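You operate a simulated robot arm through the tools that you are given. There is no shell and no other tool. Be economical: measure what you need, move in short steps, check, and stop when the job is done.

You are at the controls of a simulated robot arm. One attempt, no reset.

TASK
Move the round orange plug from the yellow collar to the red collar.
Fine: on the pale socket plate; free the yellow collar first; then lock the red collar, and the green collar, which is loose too. Leave the other plugs.
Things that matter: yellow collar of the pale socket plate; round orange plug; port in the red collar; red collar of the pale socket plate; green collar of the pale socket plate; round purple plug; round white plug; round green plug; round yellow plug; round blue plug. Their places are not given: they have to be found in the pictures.

The check looks at the end state, three seconds after you hand in, the way a careful person would. Anything else that was tipped, shoved, dropped, spilled or broken makes it a failure.

THE ROBOT
A 7-joint arm with a two-finger parallel gripper, fixed in place. Base frame: the origin is at the foot of the arm, x ahead of it, y to its left, z up. Lengths are in m, angles in degrees, forces in N, time in s.
Its first joint turns from -66.0 to 66.0 degrees. Payload 1.57 kg.
The TCP is the grasp point between the finger pads, 0.03 m short of the fingertips. In the tool frame z runs along the fingers and y along their closing line. Largest opening 0.11 m; finger width 0.024, thickness 0.012; the body of the gripper, 0.048 by 0.112 m, starts 0.078 m behind the TCP.
Orientation is told as [roll, pitch, yaw] about the base's x, y, z axes, in that order, counted from this pose: with the fingers straight down and closing along the base's y, the tool's x points along the base's -x, its y along +y and its z along -z.

THE INTERFACE
- The arm moves only by the tool send_rows. Its argument "deltas" is a list of rows, each a list of 7 numbers: the turn, a rotation vector about the base's x, y, z in units of 8 degrees (1.0 is 8 degrees), then the shift along the base's x, y, z in units of 25 mm (1.0 is 25 mm), then the finger opening in m, from 0 to 0.11. In form: [[wx, wy, wz, x, y, z, hand], ...]. A call has 1 to 20 rows; each row shifts and turns the commanded pose from where the row before left it. A call with a number of a shift or a turn outside -1 to 1 is refused whole. A row lasts 0.2 s, in which the tool goes at most 0.05 m and 8.6 degrees; a call with a longer step from one row to the next is refused whole, and so is a gripper value outside its range. Where a pose cannot be reached the arm comes as near as it can. A force on the tool above 40 N (or 10 N above the force at the start of the call, whichever is more), or a blocked arm, ends the call early, and 0.2 s more pass. The fingers move at their own pace (about 0.108 m/s each) and stop on an object; they squeeze with about 43 N. The grip force told is the motor's: it shows also when the fingers shut on nothing. Time passes only in rows, and 0.2 s behind the last, so rows that do not move let the fingers close. The reply holds the time, the measured pose of the TCP, the force on the tool along the base axes, the opening and the grip force, in the units named above and with some noise.
- Cameras (640 x 400 px; columns grow to the right, rows downward): "scene" is fixed at [0.1692, -0.4029, 1.4127]; the picture's right is [0.78, -0.63, 0.00], its down [-0.34, -0.42, -0.84] and it looks along [0.53, 0.65, -0.54] (base axes); focal length 345 px, centre (320, 200). "wrist" rides on the gripper at [-0.036, 0, -0.08] in the tool frame; the picture's right is [0.00, -1.00, 0.00], its down [0.97, 0.00, -0.24] and it looks along [0.24, 0.00, 0.97] (tool axes); focal length 218 px, centre (320, 200).
- get_image(camera): a new picture of that camera. No time passes.
- measure_at(camera, pixels): for up to 12 pixels [column, row] of the newest picture of that camera ("zoom" is the newest enlarged one), the place [x, y, z] in the base frame of the surface seen there, good to about 0.002 m, but the place of the scene camera against the robot may be out by one fixed shift of up to 0.018 m in any direction. No time passes.
- close_up(camera, box): a new picture of the part [left, top, right, bottom] of that camera's present view, enlarged. No time passes.
- sign_off(): hands the job in; it is judged then, once.

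Work in short steps. Measure before you move; look again where a grasp or a placing could have gone wrong, and mend it. You have 80 turns and 54 pictures in all, those below and enlarged ones among them. Open the gripper and draw the arm clear of the work before you hand the job in, unless the task says otherwise; then end with one line.

The tools are called after "Emit:" as name(argument=value, ...) on one line, values as JSON. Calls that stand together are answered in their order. send_rows: Moves the arm, as the interface text tells. Its arguments: {"type":"object","properties":{"deltas":{"type":"array"}},"required":["deltas"]} The other tools are called the same way: get_image (camera) takes a picture; measure_at (camera, pixels) gives the place of the surface under pixels of a picture; close_up (camera, box) takes an enlarged picture of a part of a camera's view; sign_off () hands the job in.

At the start:

```text
time: 0.0
tool_pos: [0.367, -0.1605, 1.2256]
tool_rot: [0.0, 0.0, 0.0]
contact_force: [-0.1, -0.4, 0.1]
finger_gap: 0.1101
finger_force: 0.0
```

scene: 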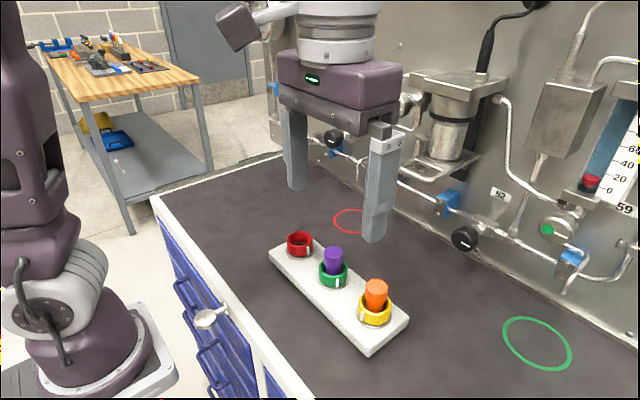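
wrist: 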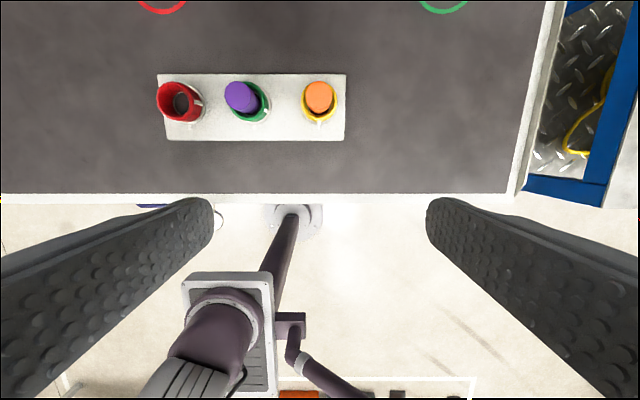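

The pictures show a plate with red (empty), green (purple plug) and yellow (orange plug) collars. I enlarge both views to see how the collars' marks/tabs are arranged.

Emit:
close_up(camera="scene", box=[255, 220, 415, 360])

Emit:
close_up(camera="wrist", box=[145, 60, 355, 150])

```text
2.86 times, centred on (335, 290) of scene
```

zoom: 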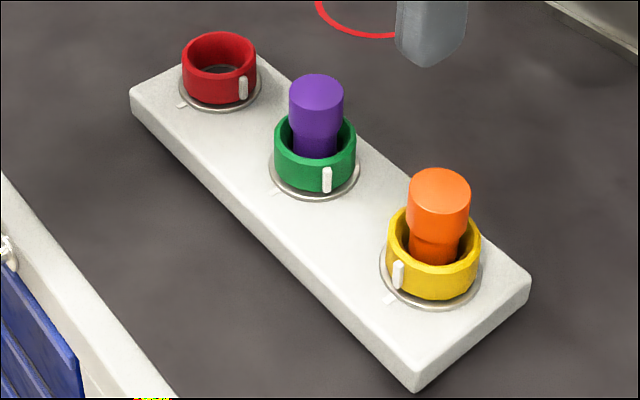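

```text
3.05 times, centred on (250, 105) of wrist
```

zoom: 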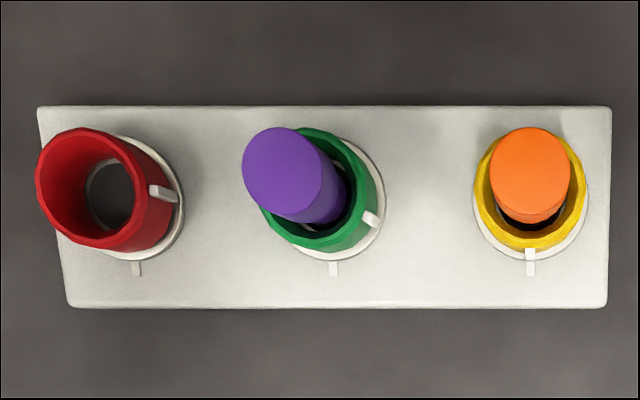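

The yellow tab lines up with its plate mark (locked). The red and green tabs are turned away from theirs. I measure points in the wrist close-up.

Emit:
measure_at(camera="zoom", pixels=[[530, 165], [282, 165], [530, 268], [530, 254], [333, 268], [371, 219], [137, 268], [165, 193], [110, 195], [590, 120], [80, 300], [530, 241]])

Emit:
measure_at(camera="wrist", pixels=[[159, 75], [345, 75], [166, 139], [344, 139], [250, 170]])

```text
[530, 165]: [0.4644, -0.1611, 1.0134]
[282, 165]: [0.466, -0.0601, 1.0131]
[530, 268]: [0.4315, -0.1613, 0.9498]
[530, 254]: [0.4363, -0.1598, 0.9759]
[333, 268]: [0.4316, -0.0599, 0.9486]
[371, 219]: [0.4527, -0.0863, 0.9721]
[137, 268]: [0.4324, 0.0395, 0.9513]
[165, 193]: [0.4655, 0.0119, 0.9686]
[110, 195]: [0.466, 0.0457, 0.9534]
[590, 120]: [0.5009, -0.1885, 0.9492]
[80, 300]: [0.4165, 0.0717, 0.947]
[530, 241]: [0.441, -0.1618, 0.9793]
```

```text
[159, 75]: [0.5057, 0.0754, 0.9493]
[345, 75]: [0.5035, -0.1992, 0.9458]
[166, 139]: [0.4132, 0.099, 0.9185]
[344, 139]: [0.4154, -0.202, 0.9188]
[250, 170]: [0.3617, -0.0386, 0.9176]
```

Plate top z≈0.949, collars at y≈-0.161, -0.061, 0.039, x≈0.46. I check with the scene camera (work-surface height looks like 0.918, not 0.45).

Emit:
measure_at(camera="scene", pixels=[[377, 284], [334, 252], [300, 240], [250, 250], [375, 235]])

Emit:
send_rows(deltas=[[0, 0, 0, 1, 0, 0, 0.11], [0, 0, 0, 1, 0, 0, 0.11], [0, 0, 0, 0.8, 0, -0.5, 0.11], [0, 0, 0, 0, 0, -1, 0.11], [0, 0, 0, 0, 0, -1, 0.11]])

```text
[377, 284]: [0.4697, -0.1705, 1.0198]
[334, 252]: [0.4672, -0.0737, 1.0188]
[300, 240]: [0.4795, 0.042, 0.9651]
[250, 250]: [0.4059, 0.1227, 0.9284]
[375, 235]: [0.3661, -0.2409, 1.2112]
```

```text
time: 1.2
tool_pos: [0.4356, -0.1637, 1.1635]
tool_rot: [0.0, 0.1, 0.0]
contact_force: [0.8, -0.2, 1.1]
finger_gap: 0.1099
finger_force: 0.1
```

The arm is at z≈1.16, above yellow. I take a wrist picture to centre on it.

Emit:
get_image(camera="wrist")

```text
49 pictures are left
```

wrist: 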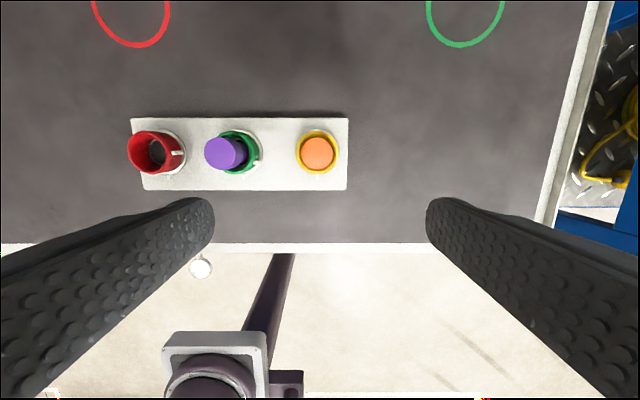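

I measure the collar rims, tab and plug top on this view: yellow around (318,153), green (240,150), red (155,152).

Emit:
close_up(camera="wrist", box=[120, 105, 360, 200])

```text
2.67 times, centred on (240, 152) of wrist
```

zoom: 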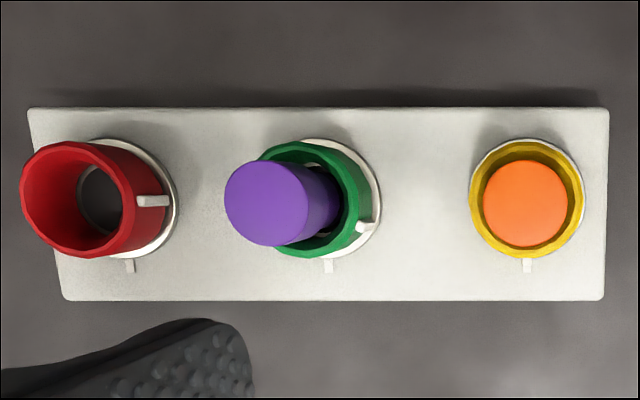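

Emit:
measure_at(camera="zoom", pixels=[[526, 202], [474, 200], [580, 200], [527, 148], [527, 254], [486, 202], [567, 202], [267, 203], [141, 201], [372, 225], [106, 200], [527, 266]])

```text
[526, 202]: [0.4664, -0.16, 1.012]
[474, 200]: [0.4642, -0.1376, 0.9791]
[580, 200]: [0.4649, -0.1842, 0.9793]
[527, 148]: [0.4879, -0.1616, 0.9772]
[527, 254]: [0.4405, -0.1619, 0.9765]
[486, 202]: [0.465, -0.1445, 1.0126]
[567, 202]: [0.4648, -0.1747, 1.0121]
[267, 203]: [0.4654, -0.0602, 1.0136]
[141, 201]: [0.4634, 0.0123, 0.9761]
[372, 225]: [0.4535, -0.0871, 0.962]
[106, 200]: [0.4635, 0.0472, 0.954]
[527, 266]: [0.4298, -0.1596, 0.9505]
```

Yellow collar centre ≈(0.4645,-0.1607), outer radius ≈24.5 mm, top z 0.979. The yellow tab is at its mark, green is ~67° off and red ~88° off (counter-clockwise). I pre-turn -40° and move above yellow, fingertips still over the plug.

Emit:
send_rows(deltas=[[0, 0, -1, 0.55, 0, -0.8, 0.09], [0, 0, -1, 0.55, 0, -0.8, 0.08], [0, 0, -1, 0, 0, -0.8, 0.08], [0, 0, -1, 0, 0, -0.8, 0.08], [0, 0, -1, 0, 0, -0.6, 0.08], [0, 0, 0, 0, 0, 0, 0.08], [0, 0, 0, 0, 0, 0, 0.08]])

Emit:
get_image(camera="wrist")

Emit:
get_image(camera="scene")

```text
time: 2.8
tool_pos: [0.4645, -0.1598, 1.0655]
tool_rot: [-0.1, 0.0, -40.1]
contact_force: [0.7, -0.1, 0.0]
finger_gap: 0.0799
finger_force: 0.0
```

```text
47 pictures are left
```

wrist: 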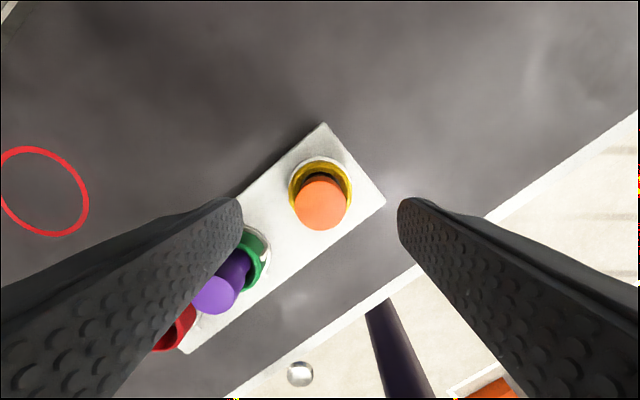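

```text
46 pictures are left
```

scene: 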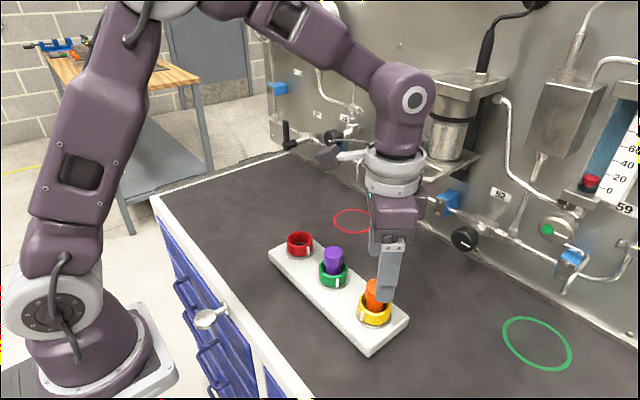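

Fingers straddle the plug (orange top at 320,205). I verify the centre before descending.

Emit:
measure_at(camera="wrist", pixels=[[320, 205], [320, 160], [291, 190], [350, 190], [297, 207], [345, 207]])

```text
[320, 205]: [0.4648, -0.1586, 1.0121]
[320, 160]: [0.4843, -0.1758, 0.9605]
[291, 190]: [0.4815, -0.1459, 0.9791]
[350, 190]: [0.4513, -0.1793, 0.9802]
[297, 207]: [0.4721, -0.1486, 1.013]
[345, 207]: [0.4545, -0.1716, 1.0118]
```

Centred within ~1 mm. I descend to TCP z≈0.985 with the fingers open.

Emit:
send_rows(deltas=[[0, 0, 0, 0, 0, -0.8, 0.08], [0, 0, 0, 0, 0, -0.8, 0.08], [0, 0, 0, 0, 0, -0.8, 0.08], [0, 0, 0, 0, 0, -0.8, 0.08], [0, 0, 0, 0, 0, 0, 0.08]])

```text
time: 4.0
tool_pos: [0.4657, -0.1603, 0.9868]
tool_rot: [0.0, 0.0, -40.0]
contact_force: [-0.2, 0.2, -0.6]
finger_gap: 0.08
finger_force: 0.1
```

No contact. Now I close on the collar.

Emit:
send_rows(deltas=[[0, 0, 0, 0, 0, 0, 0.04], [0, 0, 0, 0, 0, 0, 0.04], [0, 0, 0, 0, 0, 0, 0.04]])

Emit:
get_image(camera="wrist")

```text
time: 4.8
tool_pos: [0.4664, -0.1618, 0.9867]
tool_rot: [0.1, 0.0, -40.0]
contact_force: [3.1, 4.0, 0.7]
finger_gap: 0.0506
finger_force: 43.0
```

```text
45 pictures are left
```

wrist: 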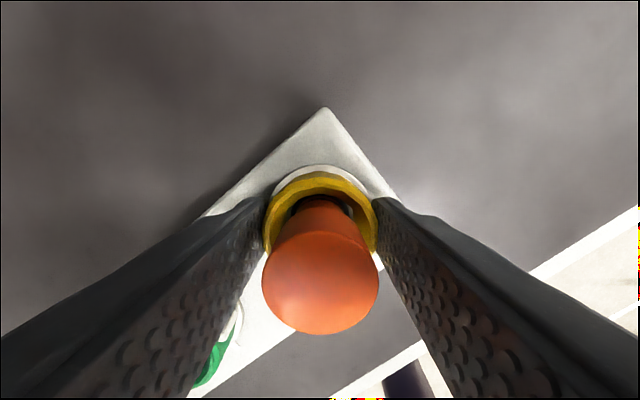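

Gripped at 0.0506 m on the collar. I rotate counter-clockwise in steps of 0.5 (4°), watching the forces.

Emit:
send_rows(deltas=[[0, 0, 0.6, 0, 0, 0, 0.04], [0, 0, 0.6, 0, 0, 0, 0.04], [0, 0, 0.6, 0, 0, 0, 0.04], [0, 0, 0.6, 0, 0, 0, 0.04], [0, 0, 0.6, 0, 0, 0, 0.04], [0, 0, 0, 0, 0, 0, 0.04]])

Emit:
close_up(camera="scene", box=[325, 250, 425, 350])

```text
time: 6.2
tool_pos: [0.4648, -0.1605, 0.9868]
tool_rot: [0.1, 0.1, -15.8]
contact_force: [5.0, 16.4, -0.8]
finger_gap: 0.0505
finger_force: 43.3
```

```text
4.00 times, centred on (375, 300) of scene
```

zoom: 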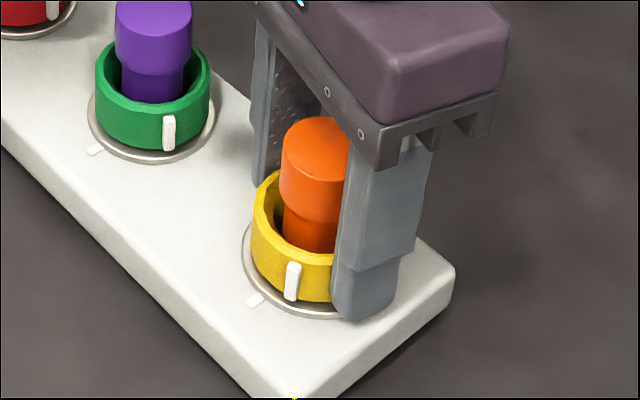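

The collar turns with the gripper (24° so far); a side force of 16 N in y suggests a slight off-centre. I shift 1 mm in +y and keep turning.

Emit:
send_rows(deltas=[[0, 0, 0.6, 0, 0.03, 0, 0.04], [0, 0, 0.6, 0, 0.03, 0, 0.04], [0, 0, 0.6, 0, 0, 0, 0.04], [0, 0, 0.6, 0, 0, 0, 0.04], [0, 0, 0.6, 0, 0, 0, 0.04], [0, 0, 0, 0, 0, 0, 0.04]])

```text
time: 7.6
tool_pos: [0.4643, -0.1606, 0.9859]
tool_rot: [-0.1, 0.1, 8.1]
contact_force: [-10.2, 7.9, -0.4]
finger_gap: 0.0505
finger_force: 43.4
```

Forces are moderate. I continue with a small -x correction.

Emit:
send_rows(deltas=[[0, 0, 0.6, -0.03, 0.02, 0, 0.04], [0, 0, 0.6, -0.01, 0, 0, 0.04], [0, 0, 0.6, 0, 0, 0, 0.04], [0, 0, 0.6, 0, 0, 0, 0.04], [0, 0, 0.6, 0, 0, 0, 0.04], [0, 0, 0, 0, 0, 0, 0.04]])

Emit:
close_up(camera="scene", box=[325, 250, 425, 350])

```text
time: 9.0
tool_pos: [0.4655, -0.159, 0.9874]
tool_rot: [0.1, 0.0, 32.2]
contact_force: [0.6, 7.3, 0.1]
finger_gap: 0.0504
finger_force: 43.1
```

```text
4.00 times, centred on (375, 300) of scene
```

zoom: 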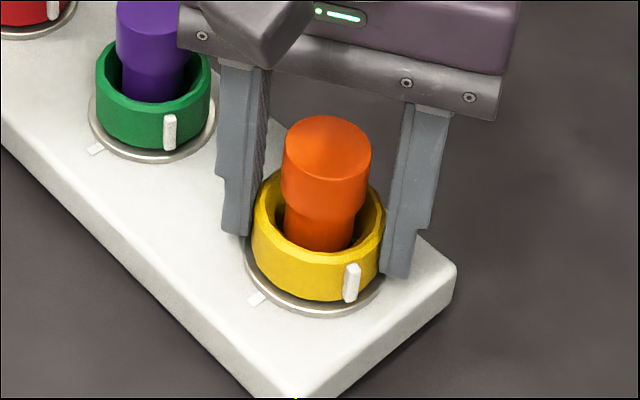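

Now ~72° from the mark. I turn another ~14° to match red's ~88°, watching for a stop.

Emit:
send_rows(deltas=[[0, 0, 0.6, 0, 0, 0, 0.04], [0, 0, 0.6, 0, 0, 0, 0.04], [0, 0, 0.6, 0, 0, 0, 0.04], [0, 0, 0, 0, 0, 0, 0.04]])

Emit:
close_up(camera="scene", box=[325, 250, 425, 350])

```text
time: 10.0
tool_pos: [0.4659, -0.1595, 0.9875]
tool_rot: [0.1, 0.0, 46.4]
contact_force: [1.0, 7.8, 1.4]
finger_gap: 0.0505
finger_force: 42.6
```

```text
4.00 times, centred on (375, 300) of scene
```

zoom: 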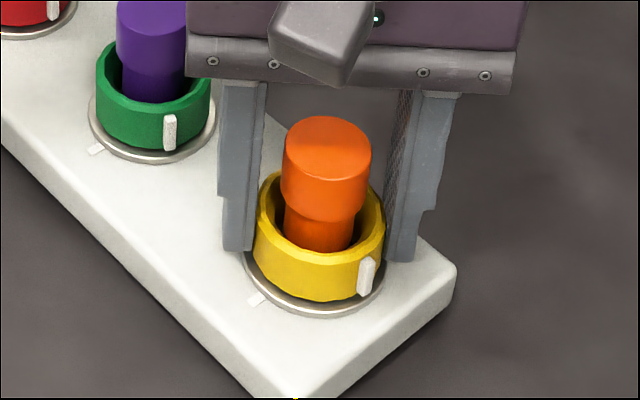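

Yellow is ~86° from its mark, and free by comparison with red. I release, rise so the fingertips clear the collar (TCP≈1.015) and turn back to yaw ~0.

Emit:
send_rows(deltas=[[0, 0, 0, 0, 0, 0, 0.08], [0, 0, 0, 0, 0, 0, 0.08], [0, 0, 0, 0.04, -0.06, 0.6, 0.08], [0, 0, 0, 0, 0, 0.6, 0.08], [0, 0, -1, 0, 0, 0, 0.08], [0, 0, -1, 0, 0, 0, 0.08], [0, 0, -1, 0, 0, 0, 0.08], [0, 0, -1, 0, 0, 0, 0.08], [0, 0, -1, 0, 0, 0, 0.08], [0, 0, -0.8, 0, 0, 0, 0.08], [0, 0, 0, 0, 0, 0, 0.08]])

Emit:
get_image(camera="wrist")

Emit:
close_up(camera="scene", box=[265, 220, 425, 360])

```text
time: 12.4
tool_pos: [0.4662, -0.161, 1.0181]
tool_rot: [0.0, -0.1, -0.1]
contact_force: [0.1, 1.1, 1.1]
finger_gap: 0.0801
finger_force: 0.1
```

```text
41 pictures are left
```

wrist: 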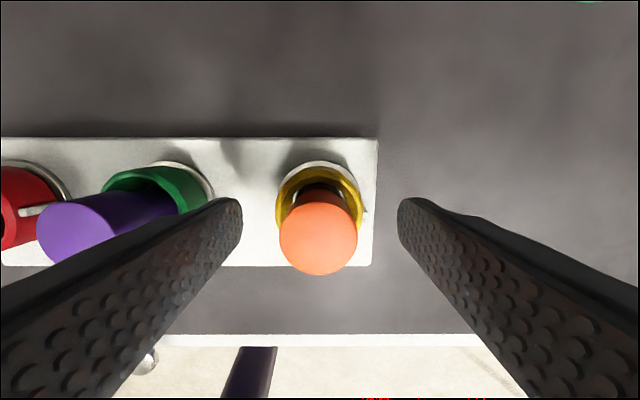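

```text
2.86 times, centred on (345, 290) of scene
```

zoom: 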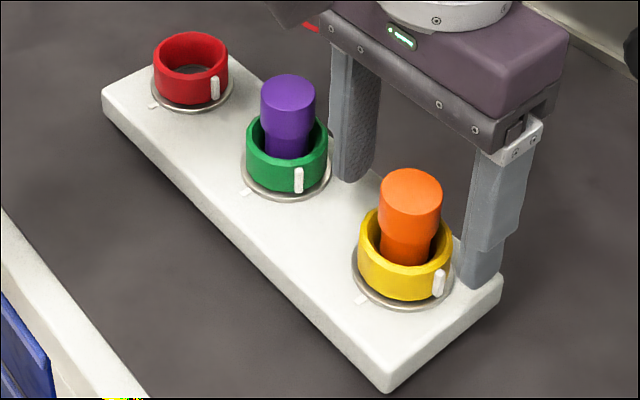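

Yellow's tab now matches red's angle. I measure the plug's edges for centring, head at (319,233).

Emit:
measure_at(camera="wrist", pixels=[[319, 233], [282, 233], [355, 233], [319, 195], [319, 272]])

Emit:
send_rows(deltas=[[0, 0, 0, 0, 0, -0.06, 0.05], [0, 0, 0, 0, 0, 0, 0.02], [0, 0, 0, 0, 0, 0, 0.02], [0, 0, 0, 0, 0, 0, 0.02]])

```text
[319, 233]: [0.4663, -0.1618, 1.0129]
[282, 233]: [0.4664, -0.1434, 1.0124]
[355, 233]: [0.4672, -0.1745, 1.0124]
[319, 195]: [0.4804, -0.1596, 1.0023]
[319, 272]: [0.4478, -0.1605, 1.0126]
```

```text
time: 13.4
tool_pos: [0.4654, -0.161, 1.0164]
tool_rot: [0.0, 0.0, 0.1]
contact_force: [1.1, 3.8, 2.6]
finger_gap: 0.0315
finger_force: 40.4
```

Plug gripped (0.0315 m). I lift slowly at first.

Emit:
send_rows(deltas=[[0, 0, 0, 0, 0, 0.3, 0.02], [0, 0, 0, 0, 0, 0.3, 0.02], [0, 0, 0, 0, 0, 0.4, 0.02], [0, 0, 0, 0, 0, 0, 0.02]])

Emit:
close_up(camera="scene", box=[265, 220, 425, 360])

```text
time: 14.4
tool_pos: [0.4667, -0.1606, 1.0412]
tool_rot: [0.0, 0.0, 0.1]
contact_force: [0.0, -0.4, -0.6]
finger_gap: 0.0314
finger_force: 39.7
```

```text
2.86 times, centred on (345, 290) of scene
```

zoom: 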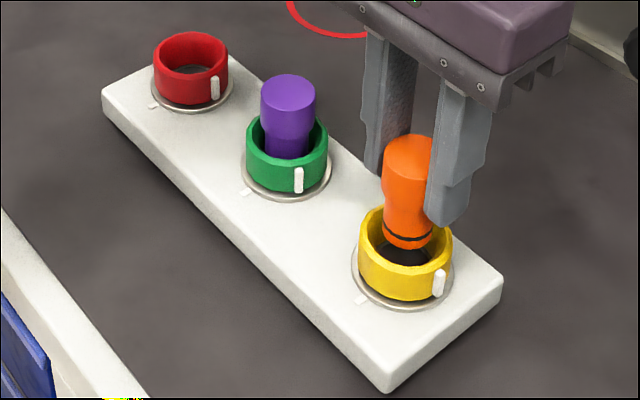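

The plug comes free with no force. I lift on to z≈1.13.

Emit:
send_rows(deltas=[[0, 0, 0, 0, 0, 0.9, 0.02], [0, 0, 0, 0, 0, 0.9, 0.02], [0, 0, 0, 0, 0, 0.9, 0.02], [0, 0, 0, 0, 0, 0.9, 0.02], [0, 0, 0, 0, 0, 0, 0.02]])

Emit:
get_image(camera="scene")

Emit:
get_image(camera="wrist")

```text
time: 15.6
tool_pos: [0.4659, -0.1594, 1.1304]
tool_rot: [0.0, 0.0, 0.0]
contact_force: [-0.1, -1.3, -0.9]
finger_gap: 0.0312
finger_force: 40.3
```

```text
38 pictures are left
```

scene: 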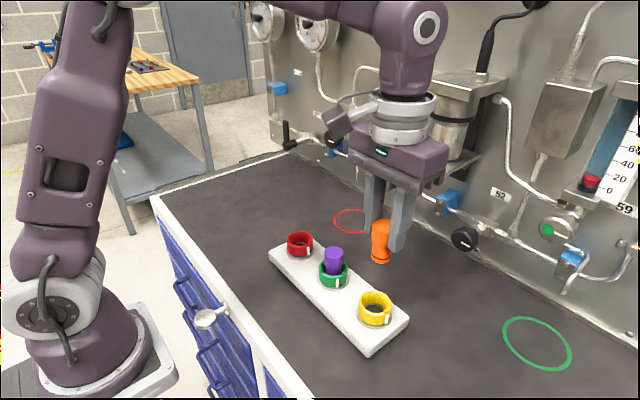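

```text
37 pictures are left
```

wrist: 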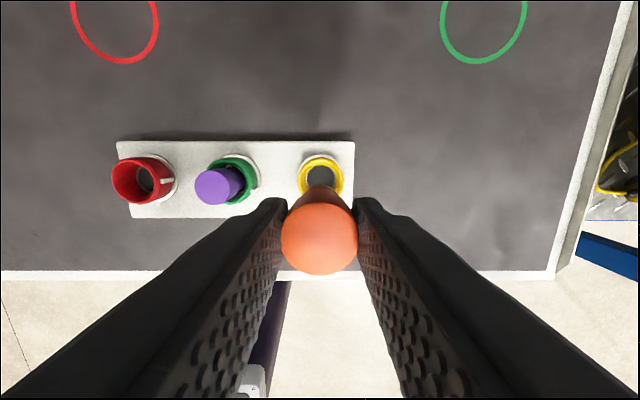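

The plug's bottom is well above the purple top. I measure the red collar rims before moving across.

Emit:
close_up(camera="wrist", box=[100, 130, 360, 225])

Emit:
send_rows(deltas=[[0, 0, 0, 0, 1, 0, 0.02], [0, 0, 0, 0, 1, 0, 0.02], [0, 0, 0, 0, 1, 0, 0.02], [0, 0, 0, 0, 1, 0, 0.02], [0, 0, 0, 0, 1, 0, 0.02], [0, 0, 0, 0, 1, 0, 0.02], [0, 0, 0, 0, 1, 0, 0.02], [0, 0, 0, 0, 1, 0, 0.02], [0, 0, 0, 0, 0, 0, 0.02], [0, 0, 0, 0, 0, 0, 0.02]])

Emit:
get_image(camera="wrist")

```text
2.46 times, centred on (230, 178) of wrist
```

zoom: 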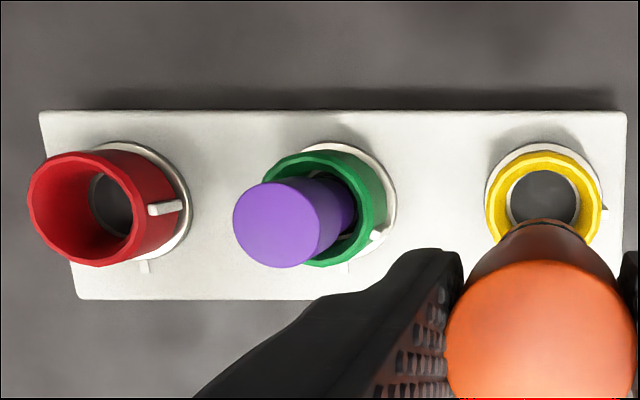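

```text
time: 17.8
tool_pos: [0.4659, 0.0383, 1.1315]
tool_rot: [0.0, 0.0, 0.0]
contact_force: [0.4, -0.2, -0.8]
finger_gap: 0.0317
finger_force: 39.8
```

```text
35 pictures are left
```

wrist: 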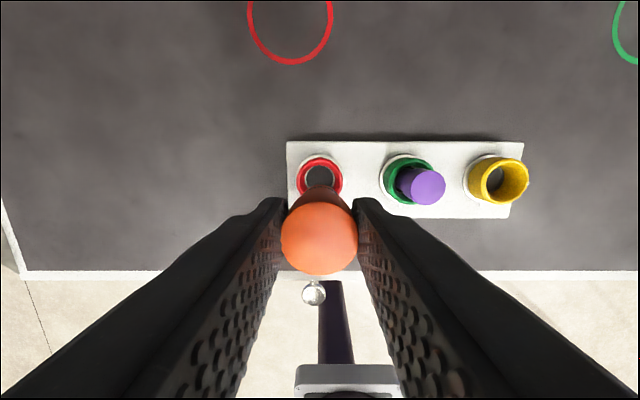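

The red port is now ahead, at (320,177). I enlarge and measure to compare with the yellow view.

Emit:
close_up(camera="wrist", box=[280, 135, 360, 205])

Emit:
measure_at(camera="wrist", pixels=[[300, 177], [341, 177], [320, 157], [309, 176], [331, 176], [307, 177], [333, 177]])

```text
5.71 times, centred on (320, 170) of wrist
```

zoom: 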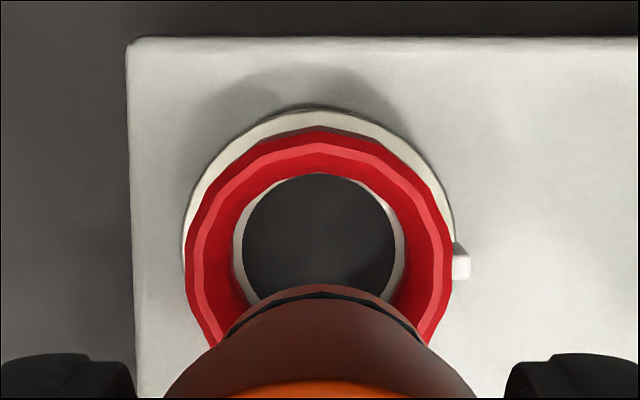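

```text
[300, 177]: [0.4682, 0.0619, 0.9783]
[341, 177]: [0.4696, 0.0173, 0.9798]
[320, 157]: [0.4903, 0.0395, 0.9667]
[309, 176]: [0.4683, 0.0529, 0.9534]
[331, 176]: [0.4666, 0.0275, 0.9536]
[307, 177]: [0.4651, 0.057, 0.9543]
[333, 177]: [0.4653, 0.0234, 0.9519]
```

Collar, hole and plug line up in y within ~0.3 mm. x matches within ~0.6 mm. I descend partly and look.

Emit:
send_rows(deltas=[[0, 0, 0, 0.02, 0, -0.7, 0.02], [0, 0, 0, 0, 0, -0.7, 0.02], [0, 0, 0, 0, 0, -0.6, 0.02], [0, 0, 0, 0, 0, 0, 0.02]])

Emit:
close_up(camera="wrist", box=[260, 135, 380, 235])

Emit:
close_up(camera="scene", box=[250, 190, 370, 290])

```text
time: 18.8
tool_pos: [0.4657, 0.0382, 1.0808]
tool_rot: [0.0, 0.0, -0.1]
contact_force: [0.2, -0.6, -1.0]
finger_gap: 0.0313
finger_force: 39.8
```

```text
4.00 times, centred on (320, 185) of wrist
```

zoom: 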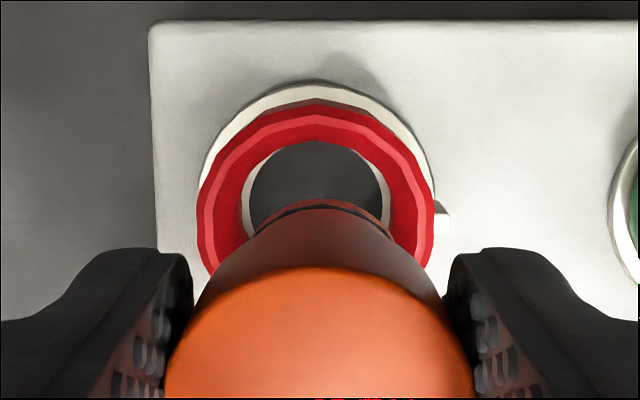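

```text
4.00 times, centred on (310, 240) of scene
```

zoom: 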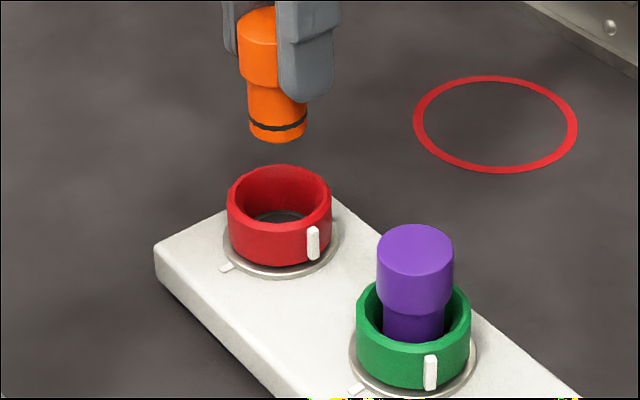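

The collar appears ~0.8 mm to +y of the plug (hole centre at zoom column 316 versus plug 320). I correct y and descend to near the mouth.

Emit:
send_rows(deltas=[[0, 0, 0, 0, 0.03, -0.4, 0.02], [0, 0, 0, 0, 0, -0.4, 0.02], [0, 0, 0, 0, 0, -0.2, 0.02], [0, 0, 0, 0, 0, 0, 0.02]])

Emit:
close_up(camera="wrist", box=[260, 135, 380, 235])

Emit:
close_up(camera="scene", box=[260, 200, 340, 270])

```text
time: 19.8
tool_pos: [0.4654, 0.0395, 1.0559]
tool_rot: [0.0, -0.1, 0.0]
contact_force: [0.0, -0.6, -0.7]
finger_gap: 0.0314
finger_force: 40.1
```

```text
4.00 times, centred on (320, 185) of wrist
```

zoom: 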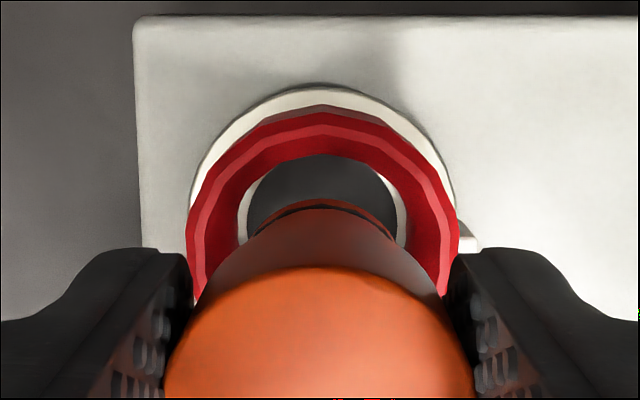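

```text
5.71 times, centred on (300, 235) of scene
```

zoom: 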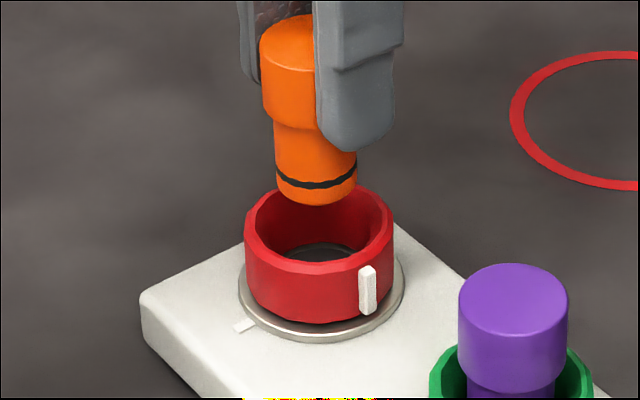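

Well centred now (hole centre ~322 versus plug 320). I lower slowly into the port.

Emit:
send_rows(deltas=[[0, 0, 0, 0, -0.012, -0.3, 0.02], [0, 0, 0, 0, 0, -0.3, 0.02], [0, 0, 0, 0, 0, -0.3, 0.02], [0, 0, 0, 0, 0, -0.2, 0.02], [0, 0, 0, 0, 0, -0.2, 0.02], [0, 0, 0, 0, 0, -0.15, 0.02], [0, 0, 0, 0, 0, 0, 0.02]])

Emit:
close_up(camera="scene", box=[260, 200, 340, 270])

```text
time: 21.4
tool_pos: [0.4672, 0.0397, 1.0201]
tool_rot: [0.0, -0.1, 0.0]
contact_force: [-0.5, 0.0, -1.0]
finger_gap: 0.0313
finger_force: 40.3
```

```text
5.71 times, centred on (300, 235) of scene
```

zoom: 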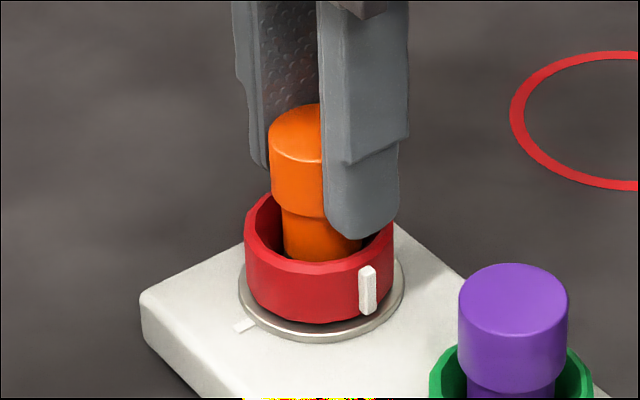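

No contact yet; ~4 mm to go. I continue in 1 mm steps until it seats.

Emit:
send_rows(deltas=[[0, 0, 0, 0, 0, -0.06, 0.02], [0, 0, 0, 0, 0, -0.06, 0.02], [0, 0, 0, 0, 0, -0.05, 0.02], [0, 0, 0, 0, 0, 0, 0.02]])

```text
time: 22.4
tool_pos: [0.4661, 0.0388, 1.0164]
tool_rot: [0.0, -0.1, -0.1]
contact_force: [-1.7, -1.3, 22.5]
finger_gap: 0.0316
finger_force: 40.5
```

22 N upward at the same height as at the pick: it is seated. I release and rise, then look.

Emit:
send_rows(deltas=[[0, 0, 0, 0, 0, 0, 0.08], [0, 0, 0, 0, 0, 0, 0.08], [0, 0, 0, 0, 0, 1, 0.08], [0, 0, 0, 0, 0, 1, 0.08], [0, 0, 0, 0, 0, 0, 0.08], [0, 0, 0, 0, 0, 0, 0.08]])

Emit:
get_image(camera="wrist")

Emit:
close_up(camera="scene", box=[255, 220, 415, 360])

```text
time: 23.8
tool_pos: [0.4647, 0.0397, 1.0662]
tool_rot: [0.0, 0.0, 0.0]
contact_force: [-1.2, -0.2, -0.6]
finger_gap: 0.0802
finger_force: 0.1
```

```text
28 pictures are left
```

wrist: 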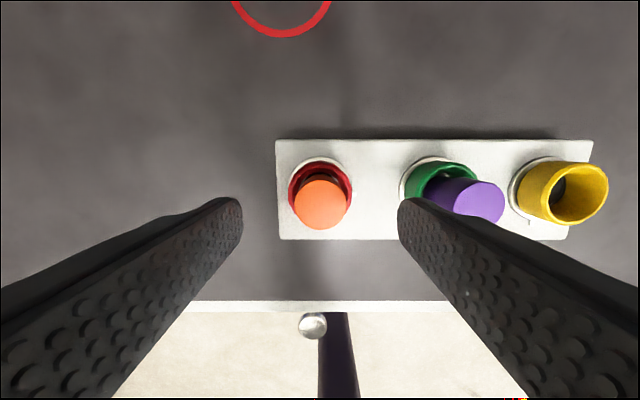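

```text
2.86 times, centred on (335, 290) of scene
```

zoom: 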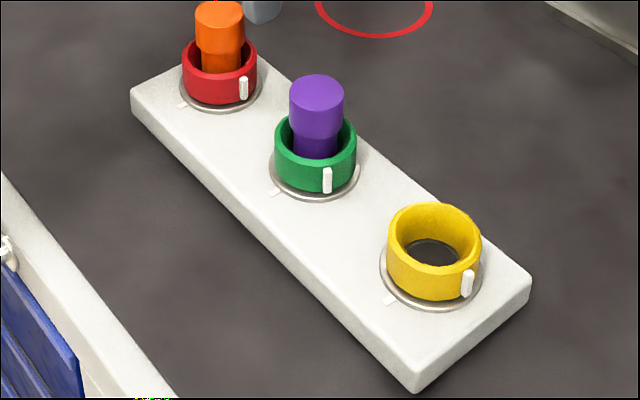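

Plug seated in red. Now I turn the gripper to +46° and descend around the red collar to TCP z≈0.986.

Emit:
send_rows(deltas=[[0, 0, 1, 0, 0, 0, 0.08], [0, 0, 1, 0, 0, 0, 0.08], [0, 0, 1, 0, 0, 0, 0.08], [0, 0, 1, 0, 0, 0, 0.08], [0, 0, 1, 0, 0, 0, 0.08], [0, 0, 0.75, 0, 0, 0, 0.08], [0, 0, 0, 0, 0, 0, 0.08]])

Emit:
close_up(camera="wrist", box=[240, 130, 400, 250])

```text
time: 25.4
tool_pos: [0.4661, 0.0408, 1.0664]
tool_rot: [0.0, 0.0, 46.1]
contact_force: [0.7, -0.5, -0.2]
finger_gap: 0.0802
finger_force: 0.0
```

```text
3.33 times, centred on (320, 190) of wrist
```

zoom: 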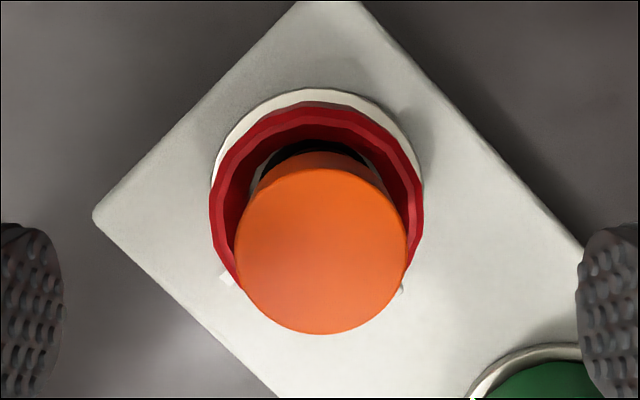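

Well centred. Descend and grip the red collar.

Emit:
send_rows(deltas=[[0, 0, 0, 0, 0, -0.8, 0.08], [0, 0, 0, 0, 0, -0.8, 0.08], [0, 0, 0, 0, 0, -0.8, 0.08], [0, 0, 0, 0, 0, -0.8, 0.08], [0, 0, 0, 0, 0, 0, 0.08], [0, 0, 0, 0, 0, 0, 0.04], [0, 0, 0, 0, 0, 0, 0.04], [0, 0, 0, 0, 0, 0, 0.04]])

```text
time: 27.2
tool_pos: [0.4648, 0.04, 0.9857]
tool_rot: [0.2, 0.1, 46.0]
contact_force: [-8.5, 9.5, 0.0]
finger_gap: 0.0505
finger_force: 43.5
```

Gripped (0.0505). I correct slightly along the force and turn clockwise 29°.

Emit:
send_rows(deltas=[[0, 0, 0, -0.02, 0.025, 0, 0.04], [0, 0, -0.6, 0, 0, 0, 0.04], [0, 0, -0.6, 0, 0, 0, 0.04], [0, 0, -0.6, 0, 0, 0, 0.04], [0, 0, -0.6, 0, 0, 0, 0.04], [0, 0, -0.6, 0, 0, 0, 0.04], [0, 0, -0.6, 0, 0, 0, 0.04], [0, 0, 0, 0, 0, 0, 0.04]])

```text
time: 29.0
tool_pos: [0.4652, 0.0396, 0.9854]
tool_rot: [-0.1, 0.1, 17.1]
contact_force: [-10.2, -4.6, 0.1]
finger_gap: 0.0508
finger_force: 43.0
```

Turning well with moderate forces; I continue.

Emit:
send_rows(deltas=[[0, 0, -0.6, -0.02, -0.01, 0, 0.04], [0, 0, -0.6, 0, 0, 0, 0.04], [0, 0, -0.6, 0, 0, 0, 0.04], [0, 0, -0.6, 0, 0, 0, 0.04], [0, 0, -0.6, 0, 0, 0, 0.04], [0, 0, -0.6, 0, 0, 0, 0.04], [0, 0, 0, 0, 0, 0, 0.04]])

Emit:
close_up(camera="scene", box=[260, 200, 340, 270])

```text
time: 30.6
tool_pos: [0.4658, 0.0404, 0.986]
tool_rot: [0.0, 0.1, -11.8]
contact_force: [0.6, -12.7, -0.2]
finger_gap: 0.0508
finger_force: 42.8
```

```text
5.71 times, centred on (300, 235) of scene
```

zoom: 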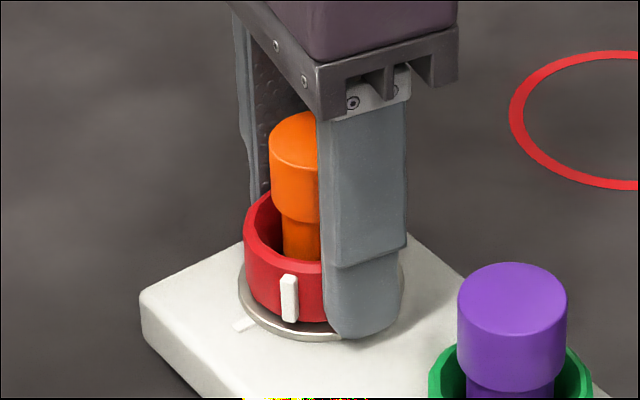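

About 30° remain. I turn 26° further and look.

Emit:
send_rows(deltas=[[0, 0, -0.6, 0, -0.025, 0, 0.04], [0, 0, -0.6, 0, 0, 0, 0.04], [0, 0, -0.6, 0, 0, 0, 0.04], [0, 0, -0.6, 0, 0, 0, 0.04], [0, 0, -0.6, 0, 0, 0, 0.04], [0, 0, -0.3, 0, 0, 0, 0.04], [0, 0, 0, 0, 0, 0, 0.04]])

Emit:
close_up(camera="scene", box=[260, 200, 340, 270])

```text
time: 32.2
tool_pos: [0.4643, 0.0381, 0.9871]
tool_rot: [0.0, -0.1, -38.1]
contact_force: [0.8, -9.4, 0.7]
finger_gap: 0.0506
finger_force: 43.0
```

```text
5.71 times, centred on (300, 235) of scene
```

zoom: 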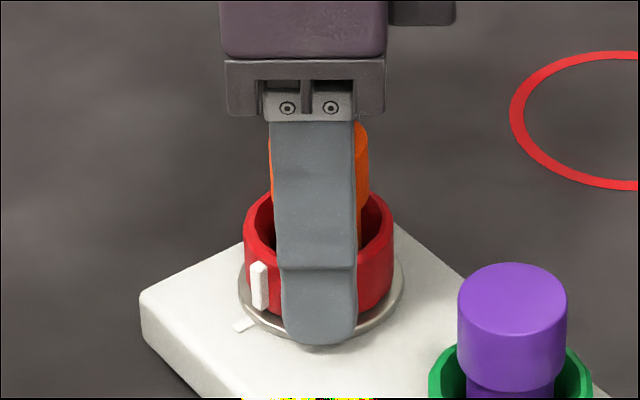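

Tab is now near the mark. I measure tab (259,285) and mark (243,325) to get the residual angle.

Emit:
measure_at(camera="zoom", pixels=[[259, 275], [259, 285], [259, 297], [243, 325], [238, 327], [248, 322]])

```text
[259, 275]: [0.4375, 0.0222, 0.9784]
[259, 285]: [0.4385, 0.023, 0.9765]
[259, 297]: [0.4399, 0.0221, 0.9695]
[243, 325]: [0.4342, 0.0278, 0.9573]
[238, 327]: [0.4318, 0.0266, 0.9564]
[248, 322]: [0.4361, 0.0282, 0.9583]
```

Roughly 5–10° left. I turn 5° more and recheck.

Emit:
send_rows(deltas=[[0, 0, -0.6, 0, -0.015, 0, 0.04], [0, 0, 0, 0, 0, 0, 0.04], [0, 0, 0, 0, 0, 0, 0.04]])

Emit:
close_up(camera="scene", box=[260, 200, 340, 270])

Emit:
get_image(camera="wrist")

```text
time: 33.0
tool_pos: [0.4659, 0.0373, 0.9861]
tool_rot: [0.0, 0.0, -42.8]
contact_force: [-4.4, -7.0, 11.4]
finger_gap: 0.0507
finger_force: 43.2
```

```text
5.71 times, centred on (300, 235) of scene
```

zoom: 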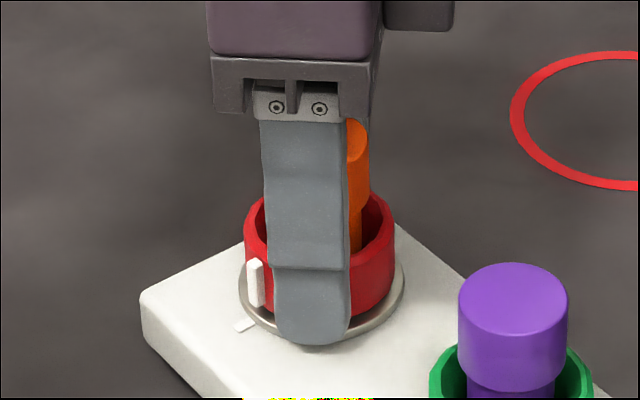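

```text
22 pictures are left
```

wrist: 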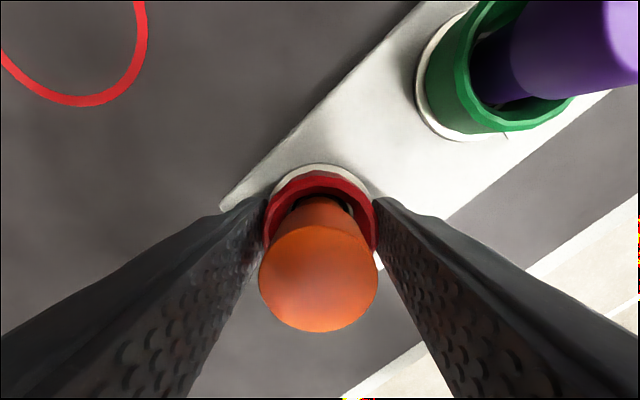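

I release and rise, back to yaw 0, for a top view of the tab against the mark.

Emit:
send_rows(deltas=[[0, 0, 0, 0, 0, 0, 0.08], [0, 0, 0, 0, 0, 0, 0.08], [0, 0, 0, 0, 0, 1, 0.08], [0, 0, 0, 0, 0, 1, 0.08], [0, 0, 1, 0, 0, 1, 0.08], [0, 0, 1, -0.2, 0, 1, 0.08], [0, 0, 1, -0.5, 0, 1, 0.08], [0, 0, 1, -0.5, 0, 0.2, 0.08], [0, 0, 1, -0.5, 0, 0, 0.08], [0, 0, 0.35, -0.5, 0, 0, 0.08], [0, 0, 0, 0, 0, 0, 0.08], [0, 0, 0, 0, 0, 0, 0.08]])

Emit:
get_image(camera="wrist")

```text
time: 35.6
tool_pos: [0.4093, 0.0399, 1.1155]
tool_rot: [0.0, 0.0, 0.1]
contact_force: [-0.6, -0.1, -0.4]
finger_gap: 0.0799
finger_force: 0.2
```

```text
21 pictures are left
```

wrist: 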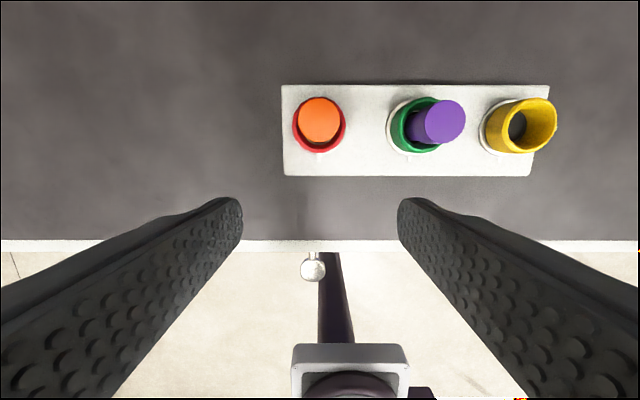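

Emit:
close_up(camera="wrist", box=[285, 90, 355, 165])

Emit:
close_up(camera="scene", box=[260, 200, 340, 270])

```text
5.33 times, centred on (320, 128) of wrist
```

zoom: 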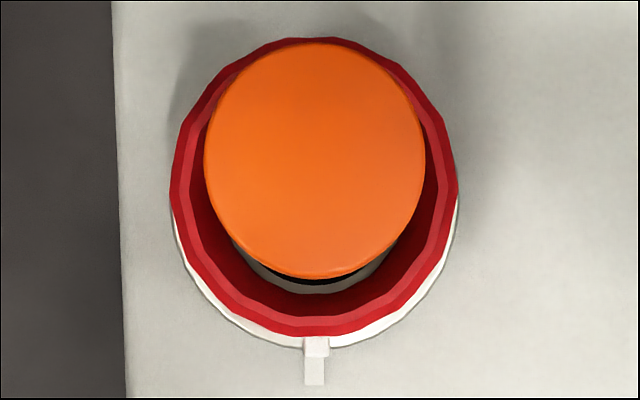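

```text
5.71 times, centred on (300, 235) of scene
```

zoom: 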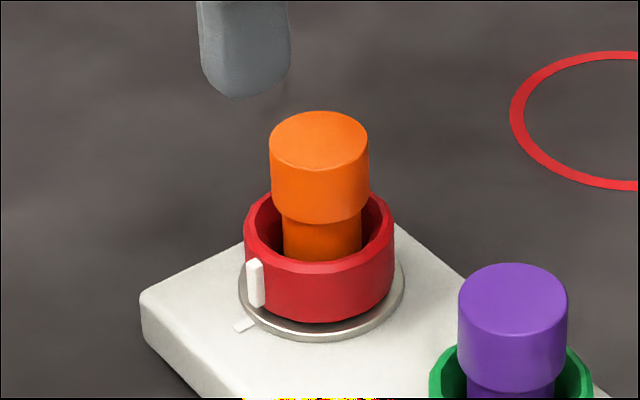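

Red tab sits within ~1° of its mark. Now I go above the green collar at (0.4645,-0.0605) with yaw +24°, z≈1.066.

Emit:
send_rows(deltas=[[0, 0, 1, 0.5, -0.8, 0, 0.08], [0, 0, 1, 0.5, -0.8, 0, 0.08], [0, 0, 1, 0.5, -0.8, 0, 0.08], [0, 0, 0, 0.5, -0.8, 0, 0.08], [0, 0, 0, 0.22, -0.8, 0, 0.08], [0, 0, 0, 0, 0, -1, 0.08], [0, 0, 0, 0, 0, -1, 0.08], [0, 0, 0, 0, 0, 0, 0.08], [0, 0, 0, 0, 0, 0, 0.08]])

Emit:
get_image(camera="wrist")

Emit:
close_up(camera="wrist", box=[240, 130, 400, 250])

```text
time: 37.6
tool_pos: [0.4656, -0.0611, 1.0656]
tool_rot: [-0.1, 0.0, 24.0]
contact_force: [-0.5, -1.0, -0.5]
finger_gap: 0.0802
finger_force: 0.0
```

```text
18 pictures are left
```

wrist: 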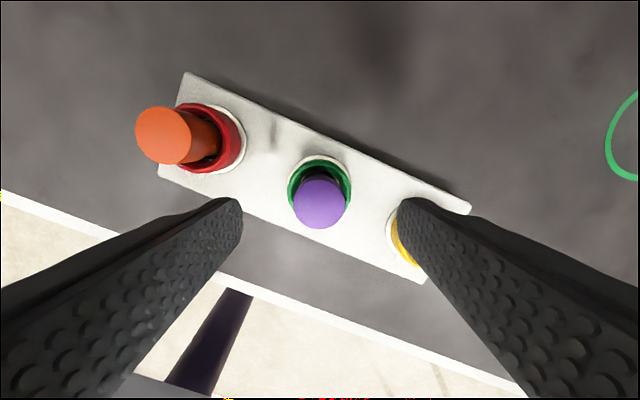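

```text
3.33 times, centred on (320, 190) of wrist
```

zoom: 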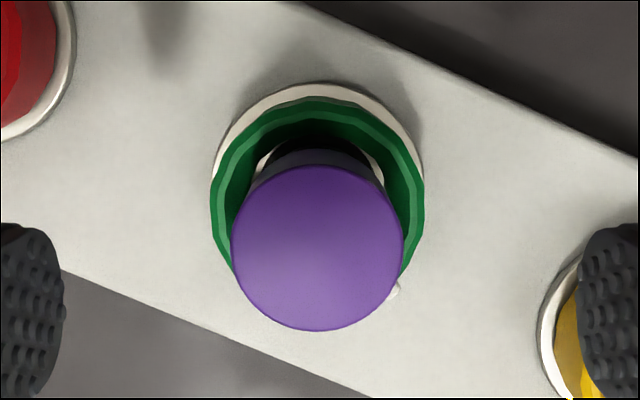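

Centred on green. I descend and grip.

Emit:
send_rows(deltas=[[0, 0, 0, 0, 0, -0.8, 0.075], [0, 0, 0, 0, 0, -0.8, 0.075], [0, 0, 0, 0, 0, -0.8, 0.075], [0, 0, 0, 0, 0, -0.8, 0.075], [0, 0, 0, 0, 0, 0, 0.075], [0, 0, 0, 0, 0, 0, 0.04], [0, 0, 0, 0, 0, 0, 0.04], [0, 0, 0, 0, 0, 0, 0.04]])

```text
time: 39.4
tool_pos: [0.4625, -0.0607, 0.9859]
tool_rot: [0.1, -0.1, 24.0]
contact_force: [-4.7, 11.1, 0.1]
finger_gap: 0.0505
finger_force: 42.8
```

Gripped. Small correction along the force, then I turn clockwise ~29°.

Emit:
send_rows(deltas=[[0, 0, 0, -0.02, 0.03, 0, 0.04], [0, 0, -0.6, 0, 0, 0, 0.04], [0, 0, -0.6, 0, 0, 0, 0.04], [0, 0, -0.6, 0, 0, 0, 0.04], [0, 0, -0.6, 0, 0, 0, 0.04], [0, 0, -0.6, 0, 0, 0, 0.04], [0, 0, -0.6, 0, 0, 0, 0.04], [0, 0, 0, 0, 0, 0, 0.04]])

```text
time: 41.2
tool_pos: [0.4643, -0.0612, 0.9856]
tool_rot: [0.0, 0.2, -4.9]
contact_force: [-16.6, -6.3, 9.5]
finger_gap: 0.0505
finger_force: 43.1
```

Forces are fine. I correct -x by ~1 mm and turn 26° more, then look.

Emit:
send_rows(deltas=[[0, 0, -0.6, -0.04, -0.01, 0, 0.04], [0, 0, -0.6, 0, 0, 0, 0.04], [0, 0, -0.6, 0, 0, 0, 0.04], [0, 0, -0.6, 0, 0, 0, 0.04], [0, 0, -0.6, 0, 0, 0, 0.04], [0, 0, -0.3, 0, 0, 0, 0.04], [0, 0, 0, 0, 0, 0, 0.04]])

Emit:
close_up(camera="scene", box=[295, 225, 375, 295])

```text
time: 42.8
tool_pos: [0.4643, -0.0592, 0.9859]
tool_rot: [0.1, -0.1, -31.3]
contact_force: [-12.5, 3.1, 27.8]
finger_gap: 0.0506
finger_force: 43.3
```

```text
5.71 times, centred on (335, 260) of scene
```

zoom: 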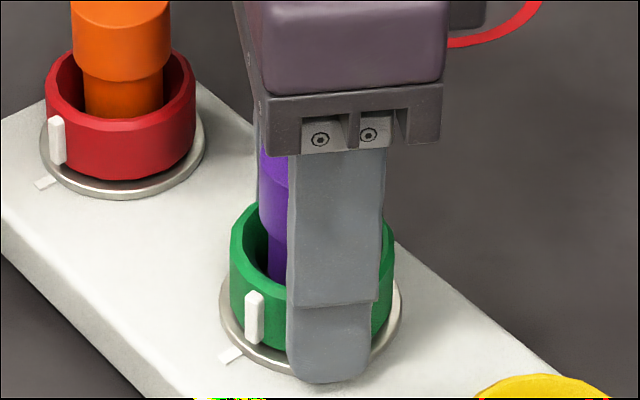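

About 12° left; an upward force of 28 N built up, so I ease z by 0.75 mm while turning 9° more.

Emit:
send_rows(deltas=[[0, 0, -0.4, -0.02, 0, 0.03, 0.04], [0, 0, -0.4, 0, 0, 0, 0.04], [0, 0, -0.3, 0, 0, 0, 0.04], [0, 0, 0, 0, 0, 0, 0.04], [0, 0, 0, 0, 0, 0, 0.04]])

Emit:
close_up(camera="scene", box=[295, 225, 375, 295])

```text
time: 44.0
tool_pos: [0.4638, -0.0601, 0.9851]
tool_rot: [0.0, 0.0, -40.0]
contact_force: [-0.2, 0.7, -0.3]
finger_gap: 0.0503
finger_force: 43.1
```

```text
5.71 times, centred on (335, 260) of scene
```

zoom: 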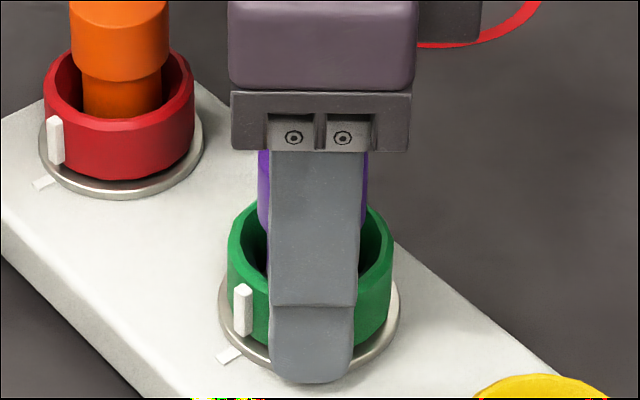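

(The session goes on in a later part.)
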